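You operate a simulated robot arm through the tools that you are given. There is no shell and no other tool. Be economical: measure what you need, move in short steps, check, and stop when the job is done.

You run a simulated robot arm. Do the job below in one go: nothing can be reset, and whatever is moved stays where it is left.

JOB
Try both gauges in the black tray's blue cap, green first. Bin it if the green one won't go in.
Fine: the reject bin; both gauges go back in their holes.

It is judged by the outcome, as a careful person would: the job done as asked, and still so three seconds after it is handed in. It fails if anything else is knocked over, pushed out of place, dropped, spilled or broken. Lids that push on must go on centred and level and be pressed home; caps that screw on are set level and turned clockwise until they are tight.

ROBOT AND FRAMES
A 7-joint arm with a two-finger parallel gripper, fixed in place. Base frame: the origin is at the foot of the arm, x ahead of it, y to its left, z up; the work surface is at about z = 0.86. Readings come in m, rad, newtons and seconds.
With the tool pointing down near the work surface it reaches from about 0.24 to 0.68 m from the base axis. Its first joint turns from -1.152 to 1.152 rad. Payload 2.4 kg.
Tool frame: the origin (TCP) lies between the finger pads and is the grasp point; the fingertips stand 0.03 m ahead of it; z points along the fingers, y is the line along which they close. The gripper opens to 0.094 m. The fingers are 0.028 m wide and 0.01 m thick; the gripper's body (0.05 by 0.096 m) begins 0.055 m behind the TCP.
Orientation is told as [roll, pitch, yaw] about the base's x, y, z axes, in that order, counted from this pose: with the fingers straight down and closing along the base's y, the tool's x points along the base's -x, its y along +y and its z along -z.

CONTROLS
- The arm moves only by the tool step_arm. Its argument "increments" is a list of rows, each an object (a shift or turn left out is 0, a gripper value left out holds the last) with "slide": the shift along the base's x, y, z in m, a list of three; "delta_rot": the turn, a rotation vector about the base's x, y, z in rad, a list of three; "hand": the gripper command, from -1 (shut) to 1 (fully open), values between in proportion. In form: [{"slide": [tx, ty, tz], "delta_rot": [rx, ry, rz], "hand": hand}, ...]. A call has 1 to 12 rows; each row is the pose to reach, as a shift and turn from the pose commanded when the call began. A row lasts 0.2 s, in which the tool goes at most 0.05 m and 0.15 rad; a call with a longer step from one row to the next is refused whole, and so is a gripper value outside its range. A pose out of reach is approached as far as the arm can. The call stops where the force on the tool passes 40 N (or 10 N more than at its start, if that is more) or the arm is blocked; 0.2 s more then pass. The fingers move at their own pace (about 0.153 m/s each) and stop on an object; they squeeze with about 36 N. The grip force told is the motor's: it shows also when the fingers shut on nothing. Time passes only in rows, and 0.2 s behind the last, so rows that repeat a pose let the fingers close. It gives the time, the measured TCP pose, the force on the tool (base axes), the opening and the grip force at its end, in the units of the frame above (readings bear some noise).
- Cameras (640 x 400 px; columns grow to the right, rows downward): "scene" is fixed at [0.0485, 0.4803, 1.4543]; the picture's right is [-0.65, -0.76, 0.00], its down [-0.36, 0.31, -0.88] and it looks along [0.67, -0.58, -0.47] (base axes); focal length 310 px, centre (320, 200). "wrist" rides on the gripper at [0.076, 0.014, -0.102] in the tool frame; the picture's right is [-0.18, 0.98, 0.00], its down [-0.75, -0.14, -0.64] and it looks along [-0.63, -0.12, 0.77] (tool axes); focal length 243 px, centre (320, 200).
- grab_frame(camera): a new picture of that camera. It takes no simulated time.
- measure_at(camera, pixels): for up to 12 pixels [column, row] of the newest picture of that camera ("zoom" is the newest enlarged one), the place [x, y, z] in the base frame of the surface seen there, good to about 0.002 m. It takes no simulated time.
- close_up(camera, box): a new picture of the part [left, top, right, bottom] of that camera's present view, enlarged. It takes no simulated time.
- finish_job(): hands the job in; it is judged then, once.

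Keep the steps short. Do not move on a guess: measure, check each grasp and each placing, and mend mistakes. In all there are 80 turns and 46 pictures (those below and enlarged ones count). Leave the gripper open and the arm clear of the work at the hand-in unless told otherwise, and finish with a single line.

The tools are called as a command line: name --argument value ..., lists and objects as JSON in quotes. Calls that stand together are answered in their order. step_arm: Moves the arm, as the interface text tells. Its arguments: {"type":"object","properties":{"increments":{"type":"array","items":{"type":"object","properties":{"slide":{"type":"array","items":{"type":"number"}},"delta_rot":{"type":"array","items":{"type":"number"}},"hand":{"type":"number"}}}}},"required":["increments"]} The other tools are called the same way: grab_frame (camera) takes a picture; measure_at (camera, pixels) gives the place of the surface under pixels of a picture; close_up (camera, box) takes an enlarged picture of a part of a camera's view; finish_job () hands the job in.

At the start:

```text
clock: 0.0
ee_pos: [0.3763, 0.1259, 1.1897]
orientation: [-0.002, 0.0, 0.001]
ft_force: [0.5, 0.0, 1.3]
finger_gap: 0.0943
grip_force: 0.0
```

scene: 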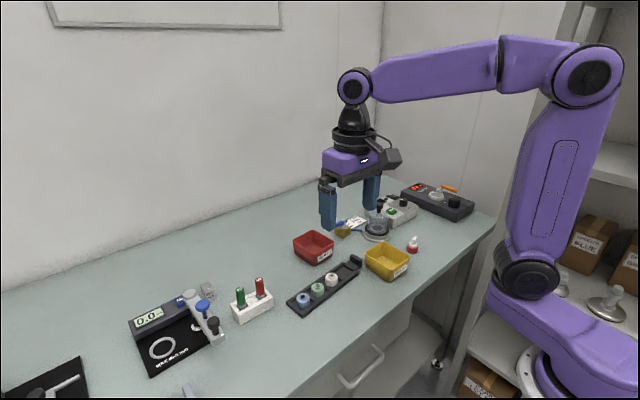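
wrist: 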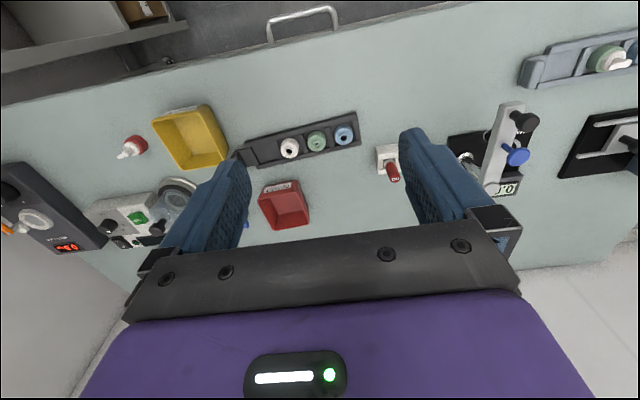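

I'll look closely at the bins, the gauges and the tray first.

close_up --camera "scene" --box '[280, 210, 440, 320]'

close_up --camera "scene" --box '[120, 260, 290, 380]'

close_up --camera "wrist" --box '[110, 90, 410, 250]'

```text
3.64 times, centred on (360, 265) of scene
```

zoom: 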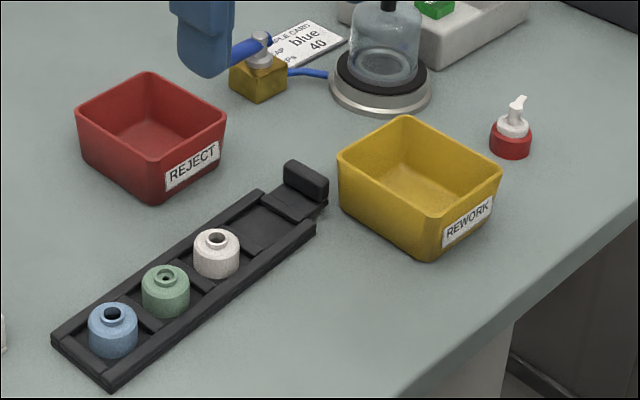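

```text
3.33 times, centred on (205, 320) of scene
```

zoom: 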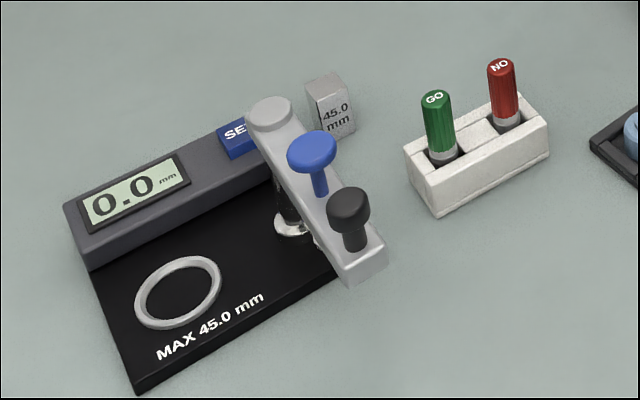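

```text
2.13 times, centred on (260, 170) of wrist
```

zoom: 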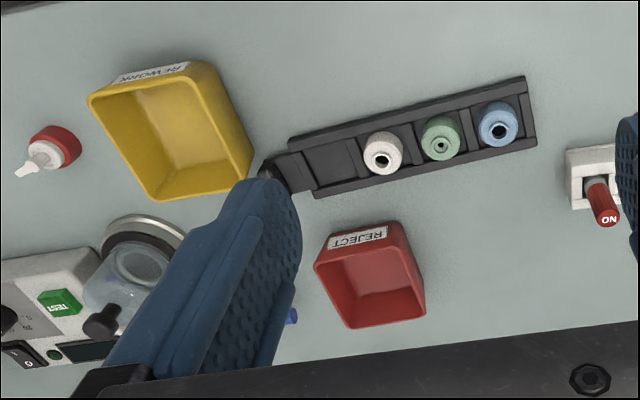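

The green gauge is marked GO and the red one NO. The red tray is marked REJECT and the yellow one REWORK. Next I'll measure the gauges, the holder and the blue cap.

measure_at --camera "scene" --pixels '[[239, 290], [240, 298], [259, 281], [260, 288], [232, 307], [272, 298], [237, 322], [303, 294], [303, 299], [306, 296], [303, 303], [253, 290]]'

close_up --camera "scene" --box '[285, 278, 345, 316]'

close_up --camera "scene" --box '[220, 268, 284, 328]'

```text
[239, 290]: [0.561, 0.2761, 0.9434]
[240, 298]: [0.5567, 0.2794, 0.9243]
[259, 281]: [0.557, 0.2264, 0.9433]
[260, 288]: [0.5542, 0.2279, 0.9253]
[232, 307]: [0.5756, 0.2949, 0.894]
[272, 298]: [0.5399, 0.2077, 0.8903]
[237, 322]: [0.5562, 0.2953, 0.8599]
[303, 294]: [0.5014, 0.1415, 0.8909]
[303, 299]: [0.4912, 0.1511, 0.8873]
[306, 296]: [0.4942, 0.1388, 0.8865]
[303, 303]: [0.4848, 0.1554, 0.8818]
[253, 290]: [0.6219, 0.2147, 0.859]
```

```text
10.53 times, centred on (315, 297) of scene
```

zoom: 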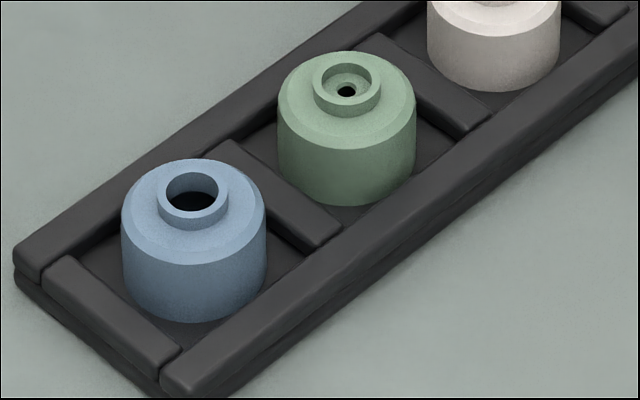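

```text
6.67 times, centred on (252, 298) of scene
```

zoom: 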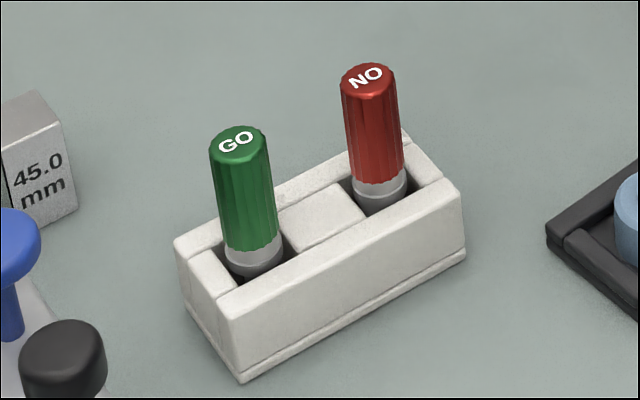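

Measuring on the enlarged gauge picture.

measure_at --camera "zoom" --pixels '[[238, 143], [213, 142], [264, 142], [240, 132], [236, 160], [368, 77], [344, 75], [393, 75], [175, 243], [238, 292], [460, 192], [400, 135]]'

close_up --camera "scene" --box '[285, 278, 345, 316]'

```text
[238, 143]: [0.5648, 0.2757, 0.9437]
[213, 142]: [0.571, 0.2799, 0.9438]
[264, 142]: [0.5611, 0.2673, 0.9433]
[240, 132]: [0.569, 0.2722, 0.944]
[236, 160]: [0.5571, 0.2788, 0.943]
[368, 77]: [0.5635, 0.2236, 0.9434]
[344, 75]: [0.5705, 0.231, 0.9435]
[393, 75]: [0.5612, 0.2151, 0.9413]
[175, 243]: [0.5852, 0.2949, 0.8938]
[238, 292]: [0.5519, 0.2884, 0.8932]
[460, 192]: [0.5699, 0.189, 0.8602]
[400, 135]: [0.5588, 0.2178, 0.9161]
```

```text
10.53 times, centred on (315, 297) of scene
```

zoom: 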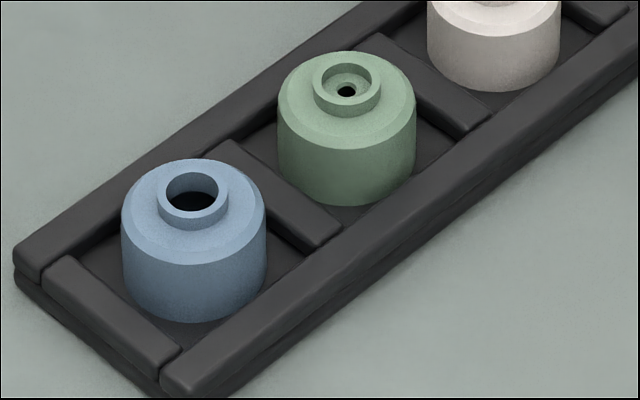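

measure_at --camera "zoom" --pixels '[[160, 190], [226, 190], [192, 166], [192, 215], [124, 210], [264, 210], [193, 250], [192, 205], [193, 318], [60, 265], [170, 372], [330, 230]]'

```text
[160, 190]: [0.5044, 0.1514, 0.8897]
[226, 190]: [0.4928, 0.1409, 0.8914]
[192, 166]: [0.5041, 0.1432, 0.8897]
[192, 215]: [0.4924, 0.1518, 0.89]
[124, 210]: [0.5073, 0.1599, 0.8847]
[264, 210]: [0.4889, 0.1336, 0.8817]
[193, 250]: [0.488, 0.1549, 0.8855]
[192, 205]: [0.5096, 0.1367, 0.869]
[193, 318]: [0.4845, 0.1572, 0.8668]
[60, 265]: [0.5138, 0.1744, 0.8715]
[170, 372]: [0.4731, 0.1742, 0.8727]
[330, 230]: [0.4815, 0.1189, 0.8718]
```

The green gauge's centre is about (0.565, 0.275) with its top at z 0.944. The cap's neck centre is about (0.4985, 0.147) with its top at 0.890. I'll move above the green gauge with the gripper half closed.

step_arm --increments '[{"slide": [0.027, 0.021, -0.027], "hand": -0.1}, {"slide": [0.054, 0.042, -0.054]}, {"slide": [0.081, 0.064, -0.08]}, {"slide": [0.108, 0.085, -0.107]}, {"slide": [0.135, 0.107, -0.134]}, {"slide": [0.162, 0.128, -0.16]}, {"slide": [0.1887, 0.1494, -0.185]}, {"slide": [0.1887, 0.1494, -0.205]}]'

grab_frame --camera "wrist"

close_up --camera "scene" --box '[200, 230, 300, 330]'

```text
clock: 1.8
ee_pos: [0.5662, 0.2764, 0.9835]
orientation: [0.0, -0.001, 0.0]
ft_force: [-0.4, 0.5, -0.4]
finger_gap: 0.0422
grip_force: 0.0
```

```text
37 pictures are left
```

wrist: 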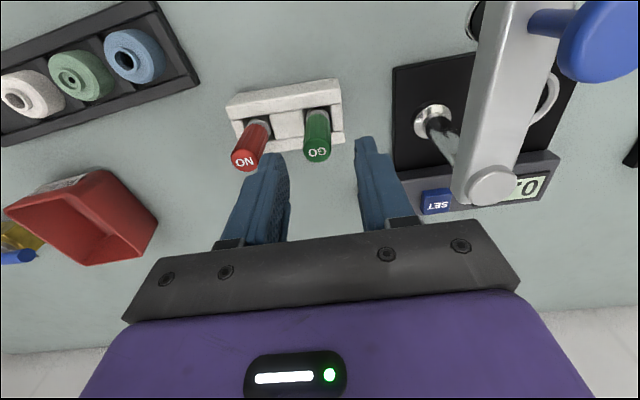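

```text
4.00 times, centred on (250, 280) of scene
```

zoom: 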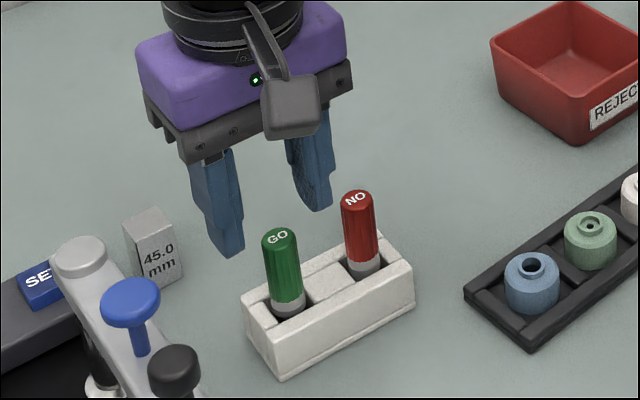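

Checking the gauge position from the wrist camera and the height of the comparator beside it.

measure_at --camera "wrist" --pixels '[[317, 154], [305, 152], [330, 152], [317, 130], [245, 162], [490, 185], [600, 30], [440, 200], [342, 140], [371, 155]]'

```text
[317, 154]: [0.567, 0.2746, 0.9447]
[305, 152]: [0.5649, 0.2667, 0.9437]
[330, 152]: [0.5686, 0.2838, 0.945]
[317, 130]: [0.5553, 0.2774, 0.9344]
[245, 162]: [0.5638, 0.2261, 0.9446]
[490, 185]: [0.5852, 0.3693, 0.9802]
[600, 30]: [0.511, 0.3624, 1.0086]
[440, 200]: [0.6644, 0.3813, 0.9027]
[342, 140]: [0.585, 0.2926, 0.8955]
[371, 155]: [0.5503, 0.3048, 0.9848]
```

The centre reads (0.566, 0.2755), so I'm lined up, and the comparator (y > 0.36) is clear. Descending to TCP z ≈ 0.932 and closing.

step_arm --increments '[{"slide": [0, -0.001, -0.02]}, {"slide": [0, -0.001, -0.04]}, {"slide": [0, -0.001, -0.0515]}, {"slide": [0, -0.001, -0.0515]}, {"slide": [0, -0.001, -0.0515], "hand": -1}, {"slide": [0, -0.001, -0.0515]}, {"slide": [0, -0.001, -0.0515]}]'

```text
clock: 3.4
ee_pos: [0.5654, 0.276, 0.9313]
orientation: [-0.001, 0.0, -0.001]
ft_force: [-1.3, -0.6, 0.2]
finger_gap: 0.0179
grip_force: 36.0
```

The gauge is gripped at 17.9 mm. I'll lift straight up 0.07.

step_arm --increments '[{"slide": [0, 0, 0.015]}, {"slide": [0, 0, 0.03]}, {"slide": [0, 0, 0.05]}, {"slide": [0, 0, 0.075]}, {"slide": [0, 0, 0.075]}]'

close_up --camera "scene" --box '[200, 220, 300, 320]'

```text
clock: 4.6
ee_pos: [0.5644, 0.2739, 1.0077]
orientation: [-0.001, -0.001, 0.001]
ft_force: [-0.2, -0.5, -0.3]
finger_gap: 0.0177
grip_force: 35.7
```

```text
4.00 times, centred on (250, 270) of scene
```

zoom: 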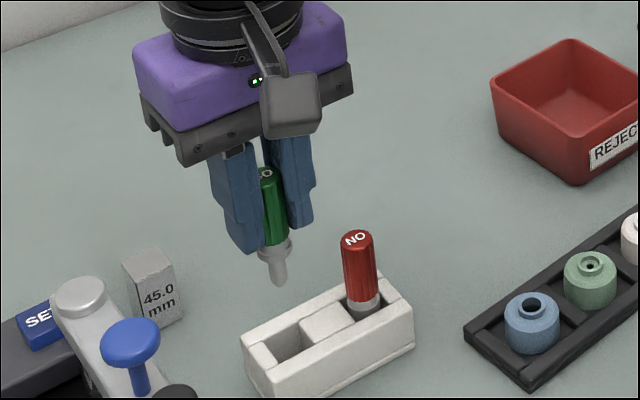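

The gauge is out, with a collar and a slim probe below it. I'll measure the probe and look from the wrist.

measure_at --camera "zoom" --pixels '[[267, 174], [274, 240], [276, 252], [261, 248], [289, 246], [278, 266], [280, 282], [272, 275], [286, 275], [253, 345], [298, 345], [276, 345]]'

grab_frame --camera "wrist"

```text
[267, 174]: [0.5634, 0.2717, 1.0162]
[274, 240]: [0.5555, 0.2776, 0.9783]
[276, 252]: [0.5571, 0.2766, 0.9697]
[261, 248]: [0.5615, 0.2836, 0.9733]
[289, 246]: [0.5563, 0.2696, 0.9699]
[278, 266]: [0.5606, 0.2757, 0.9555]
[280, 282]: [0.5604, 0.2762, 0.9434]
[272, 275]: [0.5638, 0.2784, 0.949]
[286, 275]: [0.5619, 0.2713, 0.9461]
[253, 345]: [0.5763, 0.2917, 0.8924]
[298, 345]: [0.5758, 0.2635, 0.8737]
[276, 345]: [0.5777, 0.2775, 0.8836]
```

```text
34 pictures are left
```

wrist: 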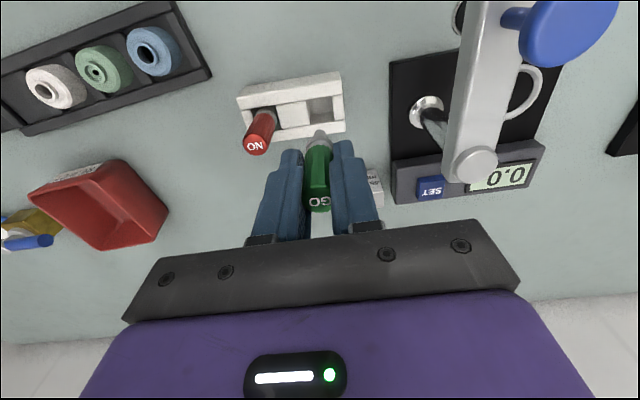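

The probe tip is about 0.065 below the TCP. I'll raise a little, carry it over to the blue cap and stop with the tip about 25 mm above the neck.

step_arm --increments '[{"slide": [-0.02, 0, 0.025]}, {"slide": [-0.04, -0.03, 0.025]}, {"slide": [-0.055, -0.065, 0.025]}, {"slide": [-0.066, -0.1, 0.02]}, {"slide": [-0.066, -0.1275, 0.0]}, {"slide": [-0.066, -0.1275, -0.027]}, {"slide": [-0.066, -0.1275, -0.027]}]'

grab_frame --camera "wrist"

close_up --camera "scene" --box '[275, 255, 339, 319]'

```text
clock: 6.2
ee_pos: [0.4992, 0.1471, 0.9817]
orientation: [0.0, 0.001, 0.0]
ft_force: [-0.1, -0.3, -0.3]
finger_gap: 0.0176
grip_force: 35.8
```

```text
33 pictures are left
```

wrist: 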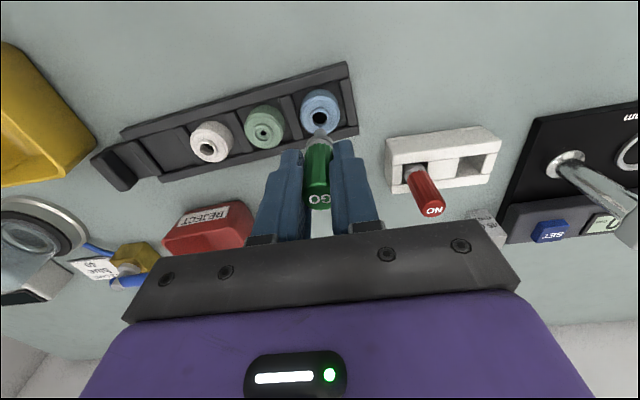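

```text
6.25 times, centred on (307, 287) of scene
```

zoom: 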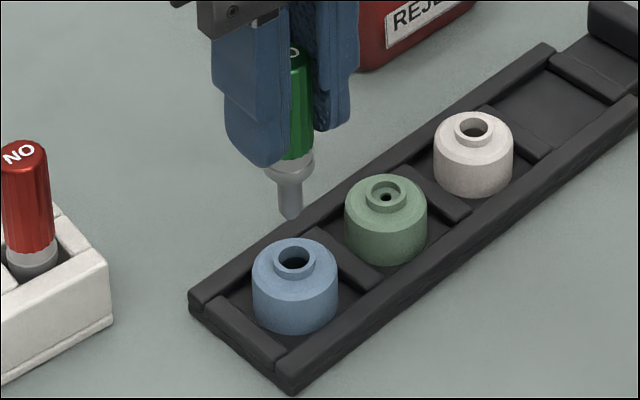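

Measuring the probe and the neck rim in both pictures for the final alignment.

measure_at --camera "zoom" --pixels '[[290, 180], [290, 205], [291, 215], [281, 205], [299, 205], [276, 258], [313, 258], [294, 243], [294, 274], [255, 272], [335, 272], [294, 330]]'

close_up --camera "wrist" --box '[280, 75, 360, 155]'

```text
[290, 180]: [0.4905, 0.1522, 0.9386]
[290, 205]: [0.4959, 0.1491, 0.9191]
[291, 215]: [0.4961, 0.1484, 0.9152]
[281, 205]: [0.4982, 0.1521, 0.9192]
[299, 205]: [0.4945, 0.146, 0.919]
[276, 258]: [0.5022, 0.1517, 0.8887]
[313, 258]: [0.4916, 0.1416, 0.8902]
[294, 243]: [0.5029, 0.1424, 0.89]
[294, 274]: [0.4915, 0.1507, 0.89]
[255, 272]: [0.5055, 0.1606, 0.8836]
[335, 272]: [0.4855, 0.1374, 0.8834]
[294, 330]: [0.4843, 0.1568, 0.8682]
```

```text
5.00 times, centred on (320, 115) of wrist
```

zoom: 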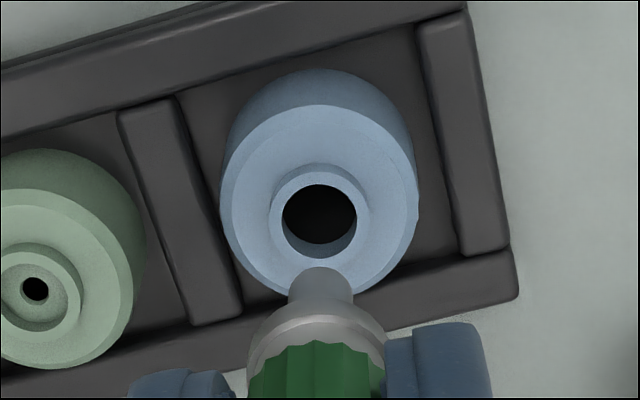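

measure_at --camera "zoom" --pixels '[[275, 212], [364, 212], [320, 172], [320, 254], [277, 215], [361, 215], [320, 275], [320, 290], [298, 290], [346, 290], [320, 205], [320, 245]]'

```text
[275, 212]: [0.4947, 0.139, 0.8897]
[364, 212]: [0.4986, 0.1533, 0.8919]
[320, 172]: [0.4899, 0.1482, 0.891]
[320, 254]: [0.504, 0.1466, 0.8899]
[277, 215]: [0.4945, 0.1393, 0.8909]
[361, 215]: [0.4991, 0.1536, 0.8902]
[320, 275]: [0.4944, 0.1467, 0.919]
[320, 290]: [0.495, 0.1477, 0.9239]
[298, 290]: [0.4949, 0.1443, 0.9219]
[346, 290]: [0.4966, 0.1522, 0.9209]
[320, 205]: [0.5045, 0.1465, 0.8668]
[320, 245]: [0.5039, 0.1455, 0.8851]
```

The neck centre is about (0.497, 0.1468) and the probe axis about (0.499, 0.147). I'll shift x by −1.8 mm and lower slowly until the tip is a few millimetres past the rim.

step_arm --increments '[{"slide": [-0.0018, -0.0003, -0.008]}, {"slide": [-0.0018, -0.0003, -0.016]}, {"slide": [-0.0018, -0.0003, -0.02]}, {"slide": [-0.0018, -0.0003, -0.023]}, {"slide": [-0.0018, -0.0003, -0.025]}, {"slide": [-0.0018, -0.0003, -0.027]}, {"slide": [-0.0018, -0.0003, -0.029]}, {"slide": [-0.0018, -0.0003, -0.03]}]'

close_up --camera "scene" --box '[275, 270, 335, 310]'

```text
clock: 8.0
ee_pos: [0.4979, 0.1461, 0.9508]
orientation: [0.0, 0.002, 0.001]
ft_force: [0.2, 0.2, -1.2]
finger_gap: 0.0182
grip_force: 36.1
```

```text
10.00 times, centred on (305, 290) of scene
```

zoom: 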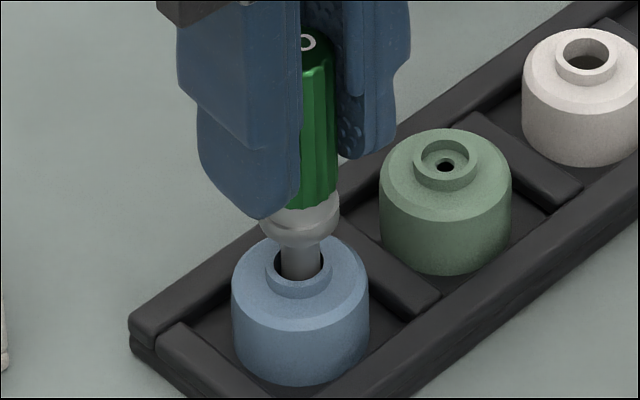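

The tip has entered the neck freely and sits centred. Lowering further in small steps.

step_arm --increments '[{"slide": [0, 0, -0.003]}, {"slide": [0, 0, -0.006]}, {"slide": [0, 0, -0.008]}, {"slide": [0, 0, -0.01]}, {"slide": [0, 0, -0.012]}, {"slide": [0, 0, -0.014]}, {"slide": [0, 0, -0.016]}, {"slide": [0, 0, -0.016]}]'

close_up --camera "scene" --box '[275, 270, 335, 310]'

```text
clock: 9.8
ee_pos: [0.4993, 0.1472, 0.937]
orientation: [0.001, -0.007, 0.002]
ft_force: [2.9, -1.0, 35.0]
finger_gap: 0.0179
grip_force: 35.9
```

```text
10.00 times, centred on (305, 290) of scene
```

zoom: 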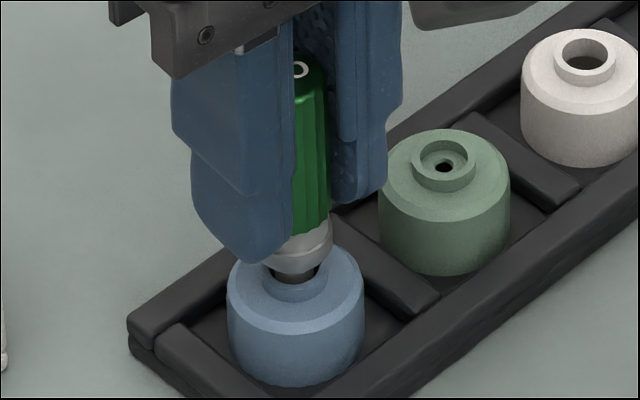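

It stopped at TCP z 0.937 with 35 N, the tip about 18 mm inside the cap. I'll back off 1 mm to ease the force, then check what it rests on.

step_arm --increments '[{"slide": [0, 0, 0.002]}, {"slide": [0, 0, 0.002]}]'

close_up --camera "scene" --box '[275, 270, 335, 310]'

measure_at --camera "zoom" --pixels '[[250, 200], [300, 262], [298, 275], [282, 272], [318, 268], [298, 298], [297, 380], [360, 360], [205, 310], [372, 215], [365, 262], [165, 300]]'

```text
clock: 10.4
ee_pos: [0.4972, 0.1478, 0.9371]
orientation: [-0.001, 0.0, -0.002]
ft_force: [4.1, 0.4, 20.2]
finger_gap: 0.0179
grip_force: 35.8
```

```text
10.00 times, centred on (305, 290) of scene
```

zoom: 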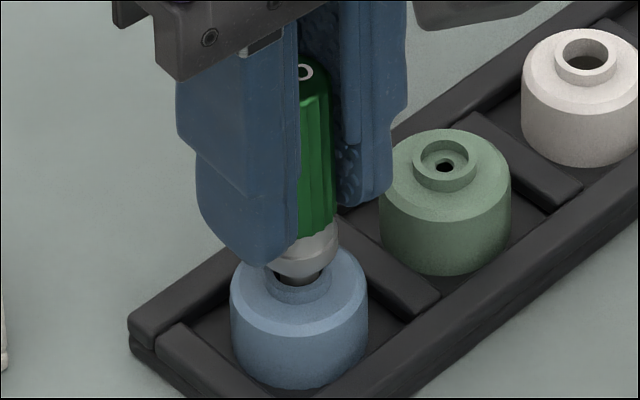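

```text
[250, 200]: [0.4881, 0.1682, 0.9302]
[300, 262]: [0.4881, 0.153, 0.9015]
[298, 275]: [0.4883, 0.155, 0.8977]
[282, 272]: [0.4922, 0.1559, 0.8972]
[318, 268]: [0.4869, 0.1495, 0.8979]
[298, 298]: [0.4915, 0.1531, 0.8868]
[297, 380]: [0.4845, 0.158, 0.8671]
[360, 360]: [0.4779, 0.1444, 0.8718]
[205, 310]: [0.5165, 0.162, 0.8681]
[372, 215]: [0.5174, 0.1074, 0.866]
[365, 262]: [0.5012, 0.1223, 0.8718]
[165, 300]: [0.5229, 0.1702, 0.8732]
```

The gauge has gone in about 18–19 mm of a 23 mm tall cap, so it appears to have bottomed. I'll withdraw it straight up, then check that the cap stayed put and look into the bore.

step_arm --increments '[{"slide": [0, 0, 0.004]}, {"slide": [0, 0, 0.01]}, {"slide": [0, 0, 0.018]}, {"slide": [0, 0, 0.028]}, {"slide": [0, 0, 0.04]}, {"slide": [0, 0, 0.06]}, {"slide": [0, 0, 0.07]}, {"slide": [0, 0, 0.07]}]'

close_up --camera "scene" --box '[265, 250, 345, 310]'

close_up --camera "wrist" --box '[270, 60, 370, 160]'

```text
clock: 12.2
ee_pos: [0.4973, 0.1476, 1.0074]
orientation: [0.001, 0.0, 0.001]
ft_force: [-1.1, -0.3, -0.5]
finger_gap: 0.0177
grip_force: 36.3
```

```text
6.67 times, centred on (305, 280) of scene
```

zoom: 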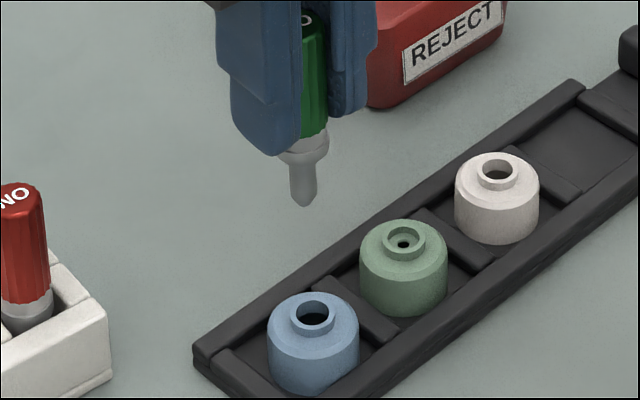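

```text
4.00 times, centred on (320, 110) of wrist
```

zoom: 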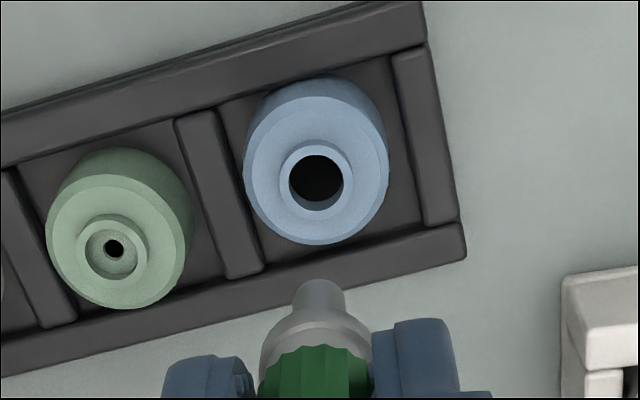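

The cap is still in place. I'll measure the depth of the dark floor in the bore, from the wrist close-up.

measure_at --camera "zoom" --pixels '[[315, 165], [315, 175], [315, 185], [300, 180], [330, 180], [315, 195], [315, 203], [282, 178], [349, 178], [315, 146], [315, 210], [225, 180]]'

grab_frame --camera "scene"

measure_at --camera "scene" --pixels '[[302, 280], [302, 278], [304, 298], [302, 273]]'

```text
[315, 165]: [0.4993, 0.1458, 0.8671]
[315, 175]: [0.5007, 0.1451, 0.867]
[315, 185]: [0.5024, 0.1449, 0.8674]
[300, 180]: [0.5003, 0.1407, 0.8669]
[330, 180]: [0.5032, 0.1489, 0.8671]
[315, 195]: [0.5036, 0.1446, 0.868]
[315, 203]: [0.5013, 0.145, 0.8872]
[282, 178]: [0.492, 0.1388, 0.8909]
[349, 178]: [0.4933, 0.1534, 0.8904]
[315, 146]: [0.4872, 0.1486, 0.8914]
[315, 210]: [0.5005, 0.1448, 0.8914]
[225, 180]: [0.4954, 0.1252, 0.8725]
```

```text
25 pictures are left
```

scene: 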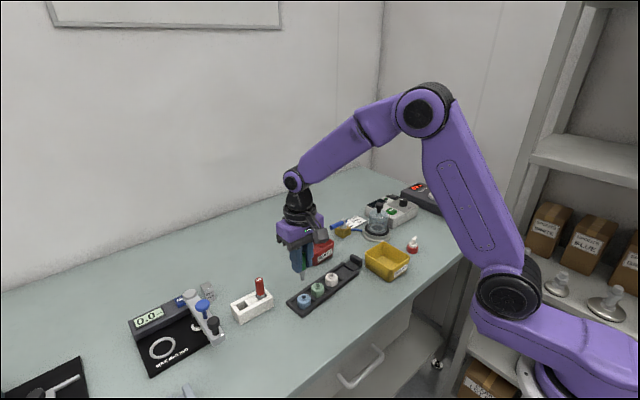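

```text
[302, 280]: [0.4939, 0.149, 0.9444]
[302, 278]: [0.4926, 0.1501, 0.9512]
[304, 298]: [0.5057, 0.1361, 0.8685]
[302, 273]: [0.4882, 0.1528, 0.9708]
```

The bore is open down to the tray floor (0.867). I'll look closely at the probe to get its true length and so learn whether it touched the tray floor.

close_up --camera "scene" --box '[287, 260, 319, 284]'

measure_at --camera "zoom" --pixels '[[300, 200], [300, 240], [300, 280], [300, 300], [300, 310], [300, 320], [300, 330], [300, 335], [300, 340], [300, 345]]'

```text
16.00 times, centred on (303, 272) of scene
```

zoom: 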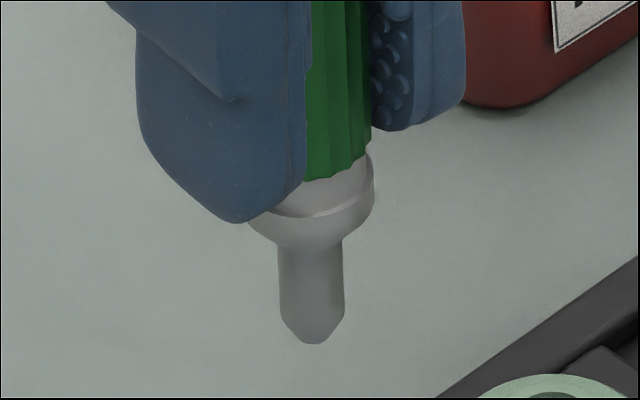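

```text
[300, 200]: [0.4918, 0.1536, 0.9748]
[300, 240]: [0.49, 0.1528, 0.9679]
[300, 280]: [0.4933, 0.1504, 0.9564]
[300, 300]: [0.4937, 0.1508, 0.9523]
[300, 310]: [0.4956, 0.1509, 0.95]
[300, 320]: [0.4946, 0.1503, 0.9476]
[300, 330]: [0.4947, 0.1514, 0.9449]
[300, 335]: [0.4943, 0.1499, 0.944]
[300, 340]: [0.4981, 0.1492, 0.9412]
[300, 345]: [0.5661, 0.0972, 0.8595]
```

The tip is really about 0.067 below the TCP, so at TCP 0.937 it stood on the tray floor. The GO gauge passes right through, so it goes in and the cap is not binned. I'll carry the green gauge back over its hole.

step_arm --increments '[{"slide": [0.0, 0.02, 0.025]}, {"slide": [0.012, 0.055, 0.028]}, {"slide": [0.027, 0.09, 0.028]}, {"slide": [0.047, 0.1278, 0.028]}, {"slide": [0.0678, 0.1278, 0.026]}, {"slide": [0.0678, 0.1278, 0.0]}, {"slide": [0.0678, 0.1278, -0.015]}, {"slide": [0.0678, 0.1278, -0.015]}]'

close_up --camera "wrist" --box '[220, 60, 400, 220]'

close_up --camera "scene" --box '[212, 260, 292, 330]'

```text
clock: 14.0
ee_pos: [0.5651, 0.275, 0.993]
orientation: [0.0, 0.0, 0.0]
ft_force: [-0.8, 0.4, -1.1]
finger_gap: 0.0179
grip_force: 36.3
```

```text
2.50 times, centred on (310, 140) of wrist
```

zoom: 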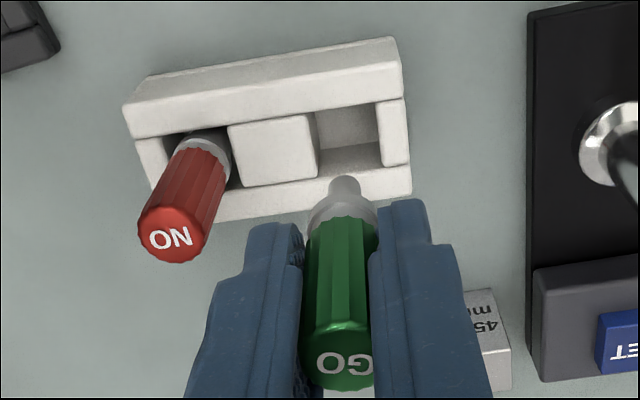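

```text
5.71 times, centred on (252, 295) of scene
```

zoom: 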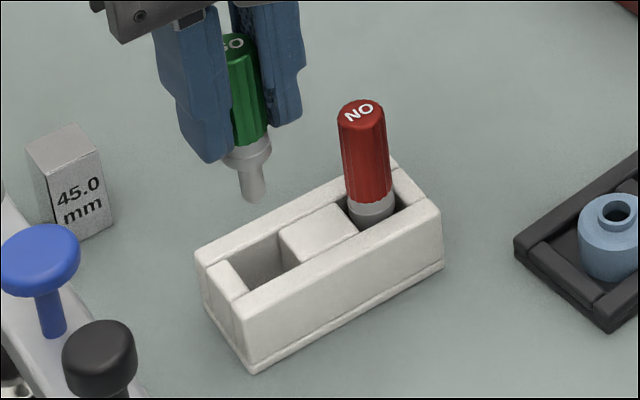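

It's lined up over the square hole. Lowering to just above the old seat.

step_arm --increments '[{"slide": [0, 0, -0.02]}, {"slide": [0, 0, -0.035]}, {"slide": [0, 0, -0.045]}, {"slide": [0, 0, -0.052]}, {"slide": [0, 0, -0.056]}, {"slide": [0, 0, -0.058]}, {"slide": [0, 0, -0.059]}]'

close_up --camera "scene" --box '[212, 260, 292, 330]'

```text
clock: 15.6
ee_pos: [0.5649, 0.2745, 0.9345]
orientation: [0.001, 0.001, -0.001]
ft_force: [0.2, -0.6, 0.1]
finger_gap: 0.0179
grip_force: 35.7
```

```text
5.71 times, centred on (252, 295) of scene
```

zoom: 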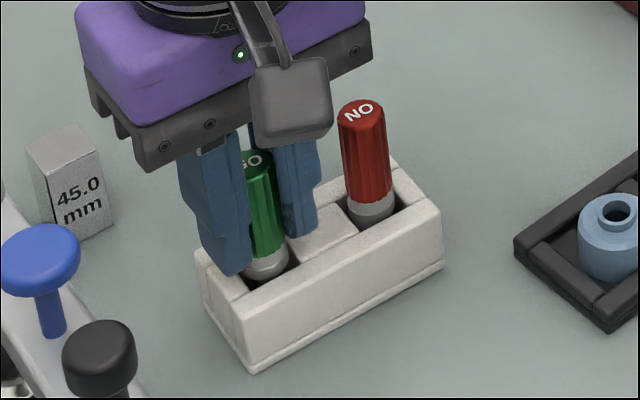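

It's in the hole with no contact yet. Lowering the last couple of millimetres, then opening part way and rising.

step_arm --increments '[{"slide": [0, 0, -0.001]}, {"slide": [0, 0, -0.002]}, {"slide": [0, 0, -0.0025]}, {"slide": [0, 0, -0.0025]}]'

```text
clock: 16.6
ee_pos: [0.5652, 0.275, 0.9311]
orientation: [0.0, 0.0, 0.0]
ft_force: [0.0, -0.3, 0.0]
finger_gap: 0.0178
grip_force: 36.2
```

step_arm --increments '[{"slide": [0, 0, -0.001]}, {"slide": [0, 0, -0.0015]}, {"slide": [0, 0, -0.002]}, {"slide": [0, 0, -0.002]}]'

```text
clock: 17.6
ee_pos: [0.5654, 0.2763, 0.9304]
orientation: [0.001, -0.002, 0.001]
ft_force: [-7.6, -2.6, 30.8]
finger_gap: 0.0178
grip_force: 35.8
```

It has met the seat (about 30 N). I'll ease up 1 mm, open to about 42 mm and rise.

step_arm --increments '[{"slide": [0, 0, 0.0013]}, {"slide": [0, 0, 0.0013], "hand": -0.1}, {"slide": [0, 0, 0.0013]}, {"slide": [0, 0, 0.0013]}, {"slide": [0, 0, 0.02]}, {"slide": [0, 0, 0.045]}, {"slide": [0, 0, 0.07]}, {"slide": [0, 0, 0.07]}]'

grab_frame --camera "wrist"

measure_at --camera "wrist" --pixels '[[317, 154], [305, 152], [330, 152], [250, 150], [245, 147], [255, 147]]'

```text
clock: 19.4
ee_pos: [0.566, 0.2743, 0.9995]
orientation: [0.0, 0.001, 0.001]
ft_force: [0.9, -0.4, 0.4]
finger_gap: 0.0423
grip_force: 0.0
```

```text
20 pictures are left
```

wrist: 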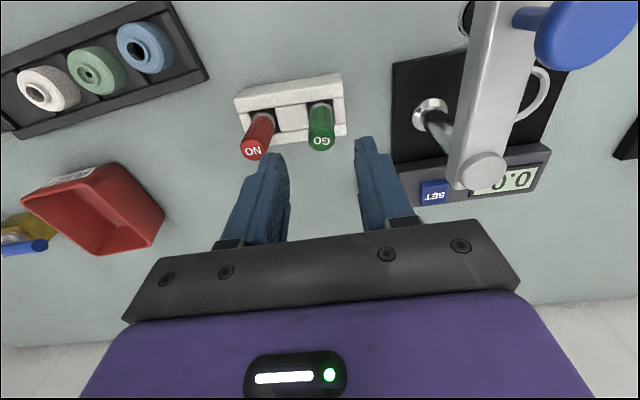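

```text
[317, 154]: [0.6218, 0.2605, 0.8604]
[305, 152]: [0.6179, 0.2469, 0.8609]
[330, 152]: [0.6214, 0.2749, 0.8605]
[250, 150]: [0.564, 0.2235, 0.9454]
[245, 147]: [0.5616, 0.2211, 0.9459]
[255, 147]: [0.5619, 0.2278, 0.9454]
```

Green stands upright in its hole. Now to the red gauge at about (0.5645, 0.2237): move across, lower and grip.

step_arm --increments '[{"slide": [-0.0005, -0.03, 0]}, {"slide": [-0.0005, -0.051, 0]}, {"slide": [-0.0005, -0.051, -0.02]}, {"slide": [-0.0005, -0.051, -0.04]}, {"slide": [-0.0005, -0.051, -0.058]}, {"slide": [-0.0005, -0.051, -0.0675]}, {"slide": [-0.0005, -0.051, -0.0675], "hand": -1}, {"slide": [-0.0005, -0.051, -0.0675]}, {"slide": [-0.0005, -0.051, -0.0675]}]'

```text
clock: 21.4
ee_pos: [0.5637, 0.2245, 0.9317]
orientation: [0.001, 0.001, 0.0]
ft_force: [-0.3, -0.7, 0.5]
finger_gap: 0.0179
grip_force: 36.0
```

The red gauge is gripped. Lifting it and carrying it to just short of the cap for another alignment check.

step_arm --increments '[{"slide": [0, 0, 0.02]}, {"slide": [0, 0, 0.045]}, {"slide": [0, 0, 0.075]}, {"slide": [-0.025, -0.025, 0.08]}, {"slide": [-0.05, -0.055, 0.08]}, {"slide": [-0.0695, -0.077, 0.07]}, {"slide": [-0.0695, -0.077, 0.055]}, {"slide": [-0.0695, -0.077, 0.055]}]'

close_up --camera "wrist" --box '[280, 75, 360, 155]'

measure_at --camera "zoom" --pixels '[[275, 212], [364, 212], [320, 172], [320, 254], [320, 290], [298, 290], [346, 290]]'

close_up --camera "scene" --box '[275, 265, 335, 305]'

```text
clock: 23.2
ee_pos: [0.4947, 0.1453, 0.9878]
orientation: [0.001, 0.001, 0.0]
ft_force: [-0.2, 1.0, -0.5]
finger_gap: 0.0179
grip_force: 35.9
```

```text
5.00 times, centred on (320, 115) of wrist
```

zoom: 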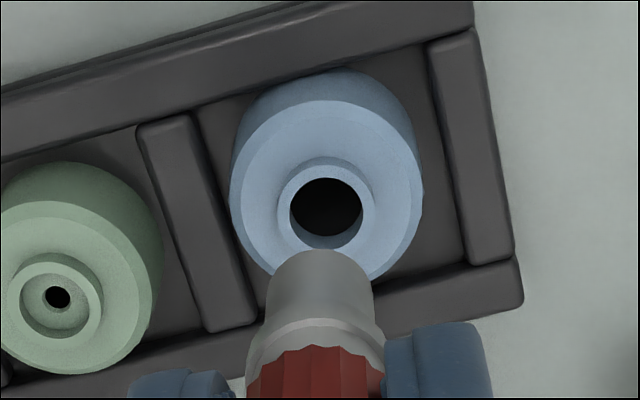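

```text
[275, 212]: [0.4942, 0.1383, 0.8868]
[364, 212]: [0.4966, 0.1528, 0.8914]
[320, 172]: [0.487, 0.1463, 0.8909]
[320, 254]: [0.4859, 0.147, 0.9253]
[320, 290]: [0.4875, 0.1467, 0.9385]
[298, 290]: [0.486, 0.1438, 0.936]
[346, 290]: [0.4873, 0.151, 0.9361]
```

```text
10.00 times, centred on (305, 285) of scene
```

zoom: 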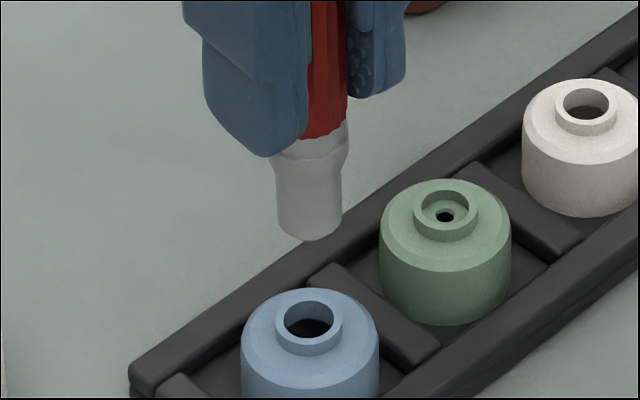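

The NO probe (about 15 mm) is clearly wider than the bore (about 11.5 mm). I'll still try it. First I'll find the tip height and the rim position.

measure_at --camera "zoom" --pixels '[[309, 190], [309, 225], [309, 236], [309, 239], [280, 210], [340, 205], [277, 322], [341, 322], [309, 293], [309, 350]]'

```text
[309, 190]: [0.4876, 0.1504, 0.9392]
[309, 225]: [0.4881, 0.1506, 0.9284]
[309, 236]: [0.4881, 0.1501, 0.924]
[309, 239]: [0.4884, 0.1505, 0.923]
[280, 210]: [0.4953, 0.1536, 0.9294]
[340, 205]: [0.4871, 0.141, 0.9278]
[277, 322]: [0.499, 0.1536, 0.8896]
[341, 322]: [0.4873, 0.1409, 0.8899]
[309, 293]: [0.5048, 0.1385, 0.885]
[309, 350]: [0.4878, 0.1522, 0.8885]
```

The tip is at about 0.9225, with 32 mm to go to the rim, and is centred within 1 mm. Lowering slowly until it touches or enters.

step_arm --increments '[{"slide": [0, 0.0005, -0.012]}, {"slide": [0, 0.0005, -0.022]}, {"slide": [0, 0.0005, -0.027]}, {"slide": [0, 0.0005, -0.029]}, {"slide": [0, 0.0005, -0.03]}, {"slide": [0, 0.0005, -0.031]}, {"slide": [0, 0.0005, -0.032]}, {"slide": [0, 0.0005, -0.0325]}, {"slide": [0, 0.0005, -0.0325]}]'

```text
clock: 25.2
ee_pos: [0.4957, 0.1474, 0.9539]
orientation: [0.0, 0.0, -0.001]
ft_force: [-0.4, 0.6, 3.5]
finger_gap: 0.0177
grip_force: 35.9
```

Light touch (3.5 N) just at the rim height. One more millimetre, then a look.

step_arm --increments '[{"slide": [0, 0, -0.0005]}, {"slide": [0, 0, -0.001]}, {"slide": [0, 0, -0.001]}]'

close_up --camera "scene" --box '[275, 270, 335, 310]'

```text
clock: 26.0
ee_pos: [0.4961, 0.1468, 0.9526]
orientation: [-0.001, -0.001, 0.001]
ft_force: [0.0, -0.4, 12.7]
finger_gap: 0.0183
grip_force: 35.8
```

```text
10.00 times, centred on (305, 290) of scene
```

zoom: 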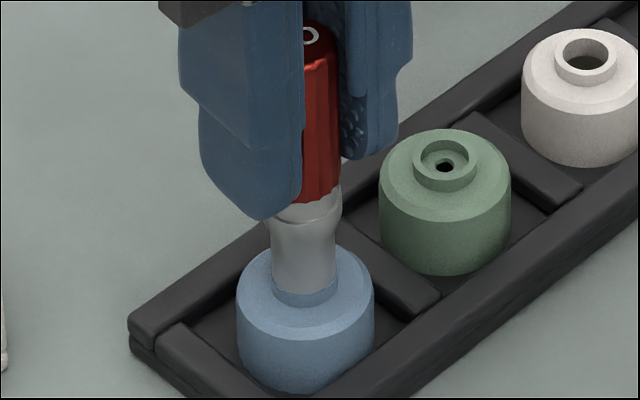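

The NO gauge rests on the rim with 13 N and does not enter. So the cap passes, and it stays in the tray. I'll lift and take the red gauge back over its hole.

step_arm --increments '[{"slide": [0, 0, 0.01]}, {"slide": [0, 0, 0.035]}, {"slide": [0.015, 0.015, 0.06]}, {"slide": [0.04, 0.04, 0.065]}, {"slide": [0.06, 0.065, 0.065]}, {"slide": [0.0695, 0.0765, 0.062]}, {"slide": [0.0695, 0.0765, 0.04]}, {"slide": [0.0695, 0.0765, 0.04]}]'

close_up --camera "wrist" --box '[220, 60, 420, 220]'

```text
clock: 27.8
ee_pos: [0.566, 0.2227, 0.9931]
orientation: [-0.001, 0.002, 0.0]
ft_force: [0.5, 0.3, -0.6]
finger_gap: 0.018
grip_force: 35.8
```

```text
2.50 times, centred on (320, 140) of wrist
```

zoom: 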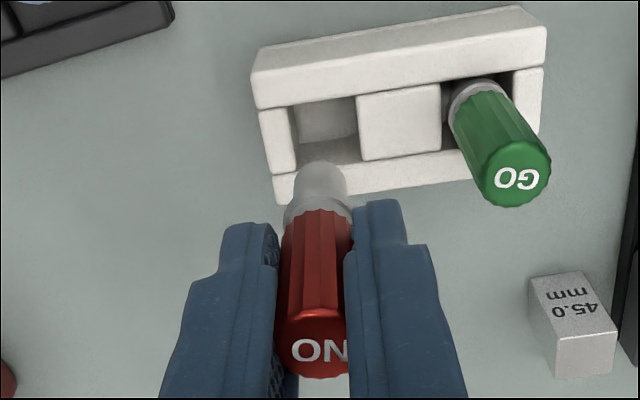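

It's back on its original axis. Lowering into the hole slowly.

step_arm --increments '[{"slide": [0, 0, -0.02]}, {"slide": [0, 0, -0.03]}, {"slide": [0, 0, -0.038]}, {"slide": [0, 0, -0.046]}, {"slide": [0, 0, -0.053]}, {"slide": [0, 0, -0.058]}, {"slide": [0, 0, -0.06]}, {"slide": [0, 0, -0.061]}]'

close_up --camera "scene" --box '[212, 260, 292, 330]'

```text
clock: 29.6
ee_pos: [0.5641, 0.2243, 0.933]
orientation: [0.002, -0.004, -0.001]
ft_force: [-5.7, -3.5, 32.9]
finger_gap: 0.0183
grip_force: 36.2
```

```text
5.71 times, centred on (252, 295) of scene
```

zoom: 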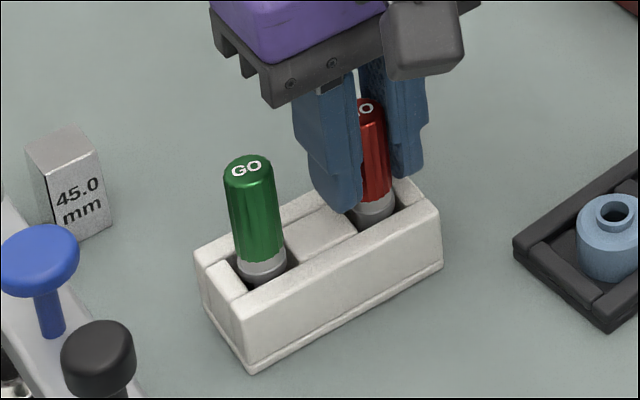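

It has touched the seat at the grasp height. Easing up 1 mm, releasing and rising.

step_arm --increments '[{"slide": [0, 0, 0.0015]}, {"slide": [0, 0, 0.0015], "hand": -0.1}, {"slide": [0, 0, 0.0015]}, {"slide": [0, 0, 0.0015]}, {"slide": [0, 0, 0.02]}, {"slide": [0, 0, 0.045]}, {"slide": [0, 0, 0.09]}, {"slide": [-0.03, -0.03, 0.12]}, {"slide": [-0.06, -0.06, 0.15], "hand": 1}, {"slide": [-0.09, -0.08, 0.18]}, {"slide": [-0.12, -0.08, 0.2]}, {"slide": [-0.12, -0.08, 0.2]}]'

grab_frame --camera "wrist"

close_up --camera "scene" --box '[200, 230, 360, 330]'

measure_at --camera "zoom" --pixels '[[155, 205], [237, 172], [414, 258]]'

```text
refused: row 8 steps farther than a row can; nothing moved
```

```text
14 pictures are left
```

wrist: 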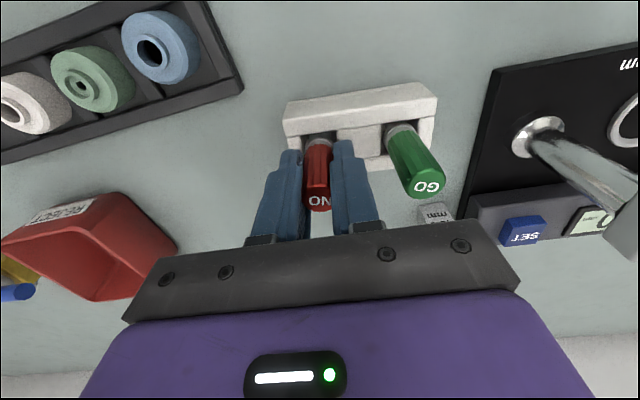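

```text
4.00 times, centred on (280, 280) of scene
```

zoom: 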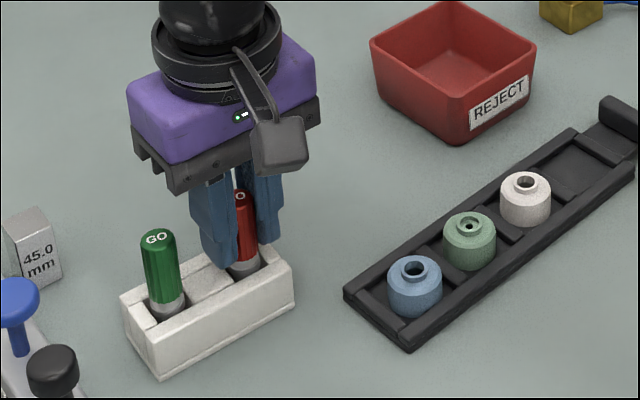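

```text
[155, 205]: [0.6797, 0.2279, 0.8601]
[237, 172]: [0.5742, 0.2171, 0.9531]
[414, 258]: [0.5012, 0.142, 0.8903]
```

One row was too long, so the call was refused and nothing moved. Sending it again with shorter rows.

step_arm --increments '[{"slide": [0, 0, 0.0015]}, {"slide": [0, 0, 0.0015], "hand": -0.1}, {"slide": [0, 0, 0.0015]}, {"slide": [0, 0, 0.0015]}, {"slide": [0, 0, 0.02]}, {"slide": [0, 0, 0.045]}, {"slide": [0, 0, 0.09]}, {"slide": [-0.025, -0.02, 0.115]}, {"slide": [-0.05, -0.04, 0.14], "hand": 1}, {"slide": [-0.075, -0.06, 0.165]}, {"slide": [-0.1, -0.08, 0.19]}, {"slide": [-0.1, -0.08, 0.19]}]'

grab_frame --camera "wrist"

close_up --camera "scene" --box '[200, 230, 360, 330]'

measure_at --camera "zoom" --pixels '[[157, 238], [238, 200], [414, 258]]'

```text
clock: 32.2
ee_pos: [0.4664, 0.1402, 1.121]
orientation: [0.001, 0.002, 0.001]
ft_force: [-0.2, 0.4, -0.4]
finger_gap: 0.094
grip_force: 0.1
```

```text
12 pictures are left
```

wrist: 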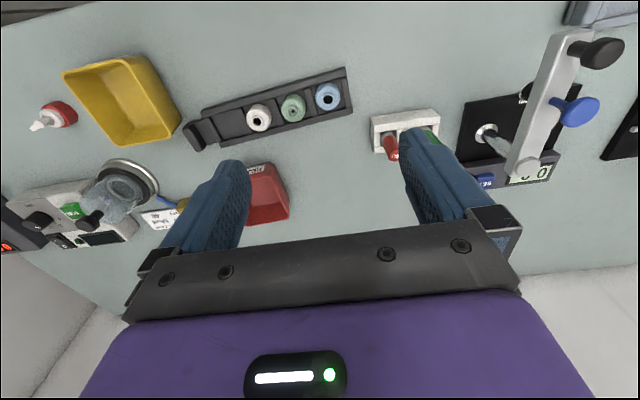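

```text
4.00 times, centred on (280, 280) of scene
```

zoom: 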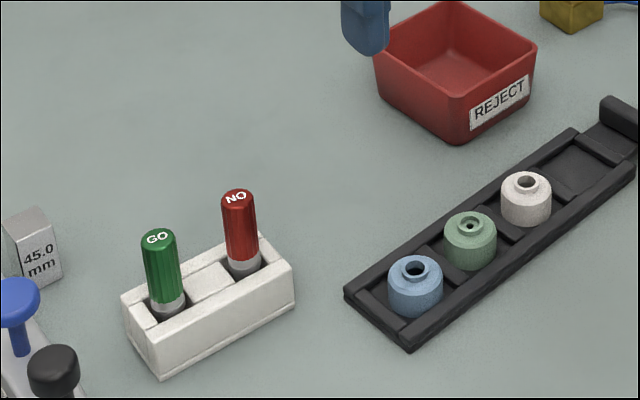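

```text
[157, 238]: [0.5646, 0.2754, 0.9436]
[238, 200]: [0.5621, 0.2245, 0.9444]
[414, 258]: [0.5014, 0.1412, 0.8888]
```

Both gauges stand upright in their holes (green top at 0.565, 0.275; red top at 0.562, 0.2245, as at the start). The blue cap is in its tray pocket, the gripper is open and the arm is clear. Green went in and red did not, so nothing is to be binned. Handing in.

finish_job

```text
The job is handed in.
```

The green GO gauge went fully into the blue cap and the red NO gauge did not, so I left the cap in the black tray, taking "Fine: the reject bin" to name the bin for a failed cap, and both gauges are back in their holes.
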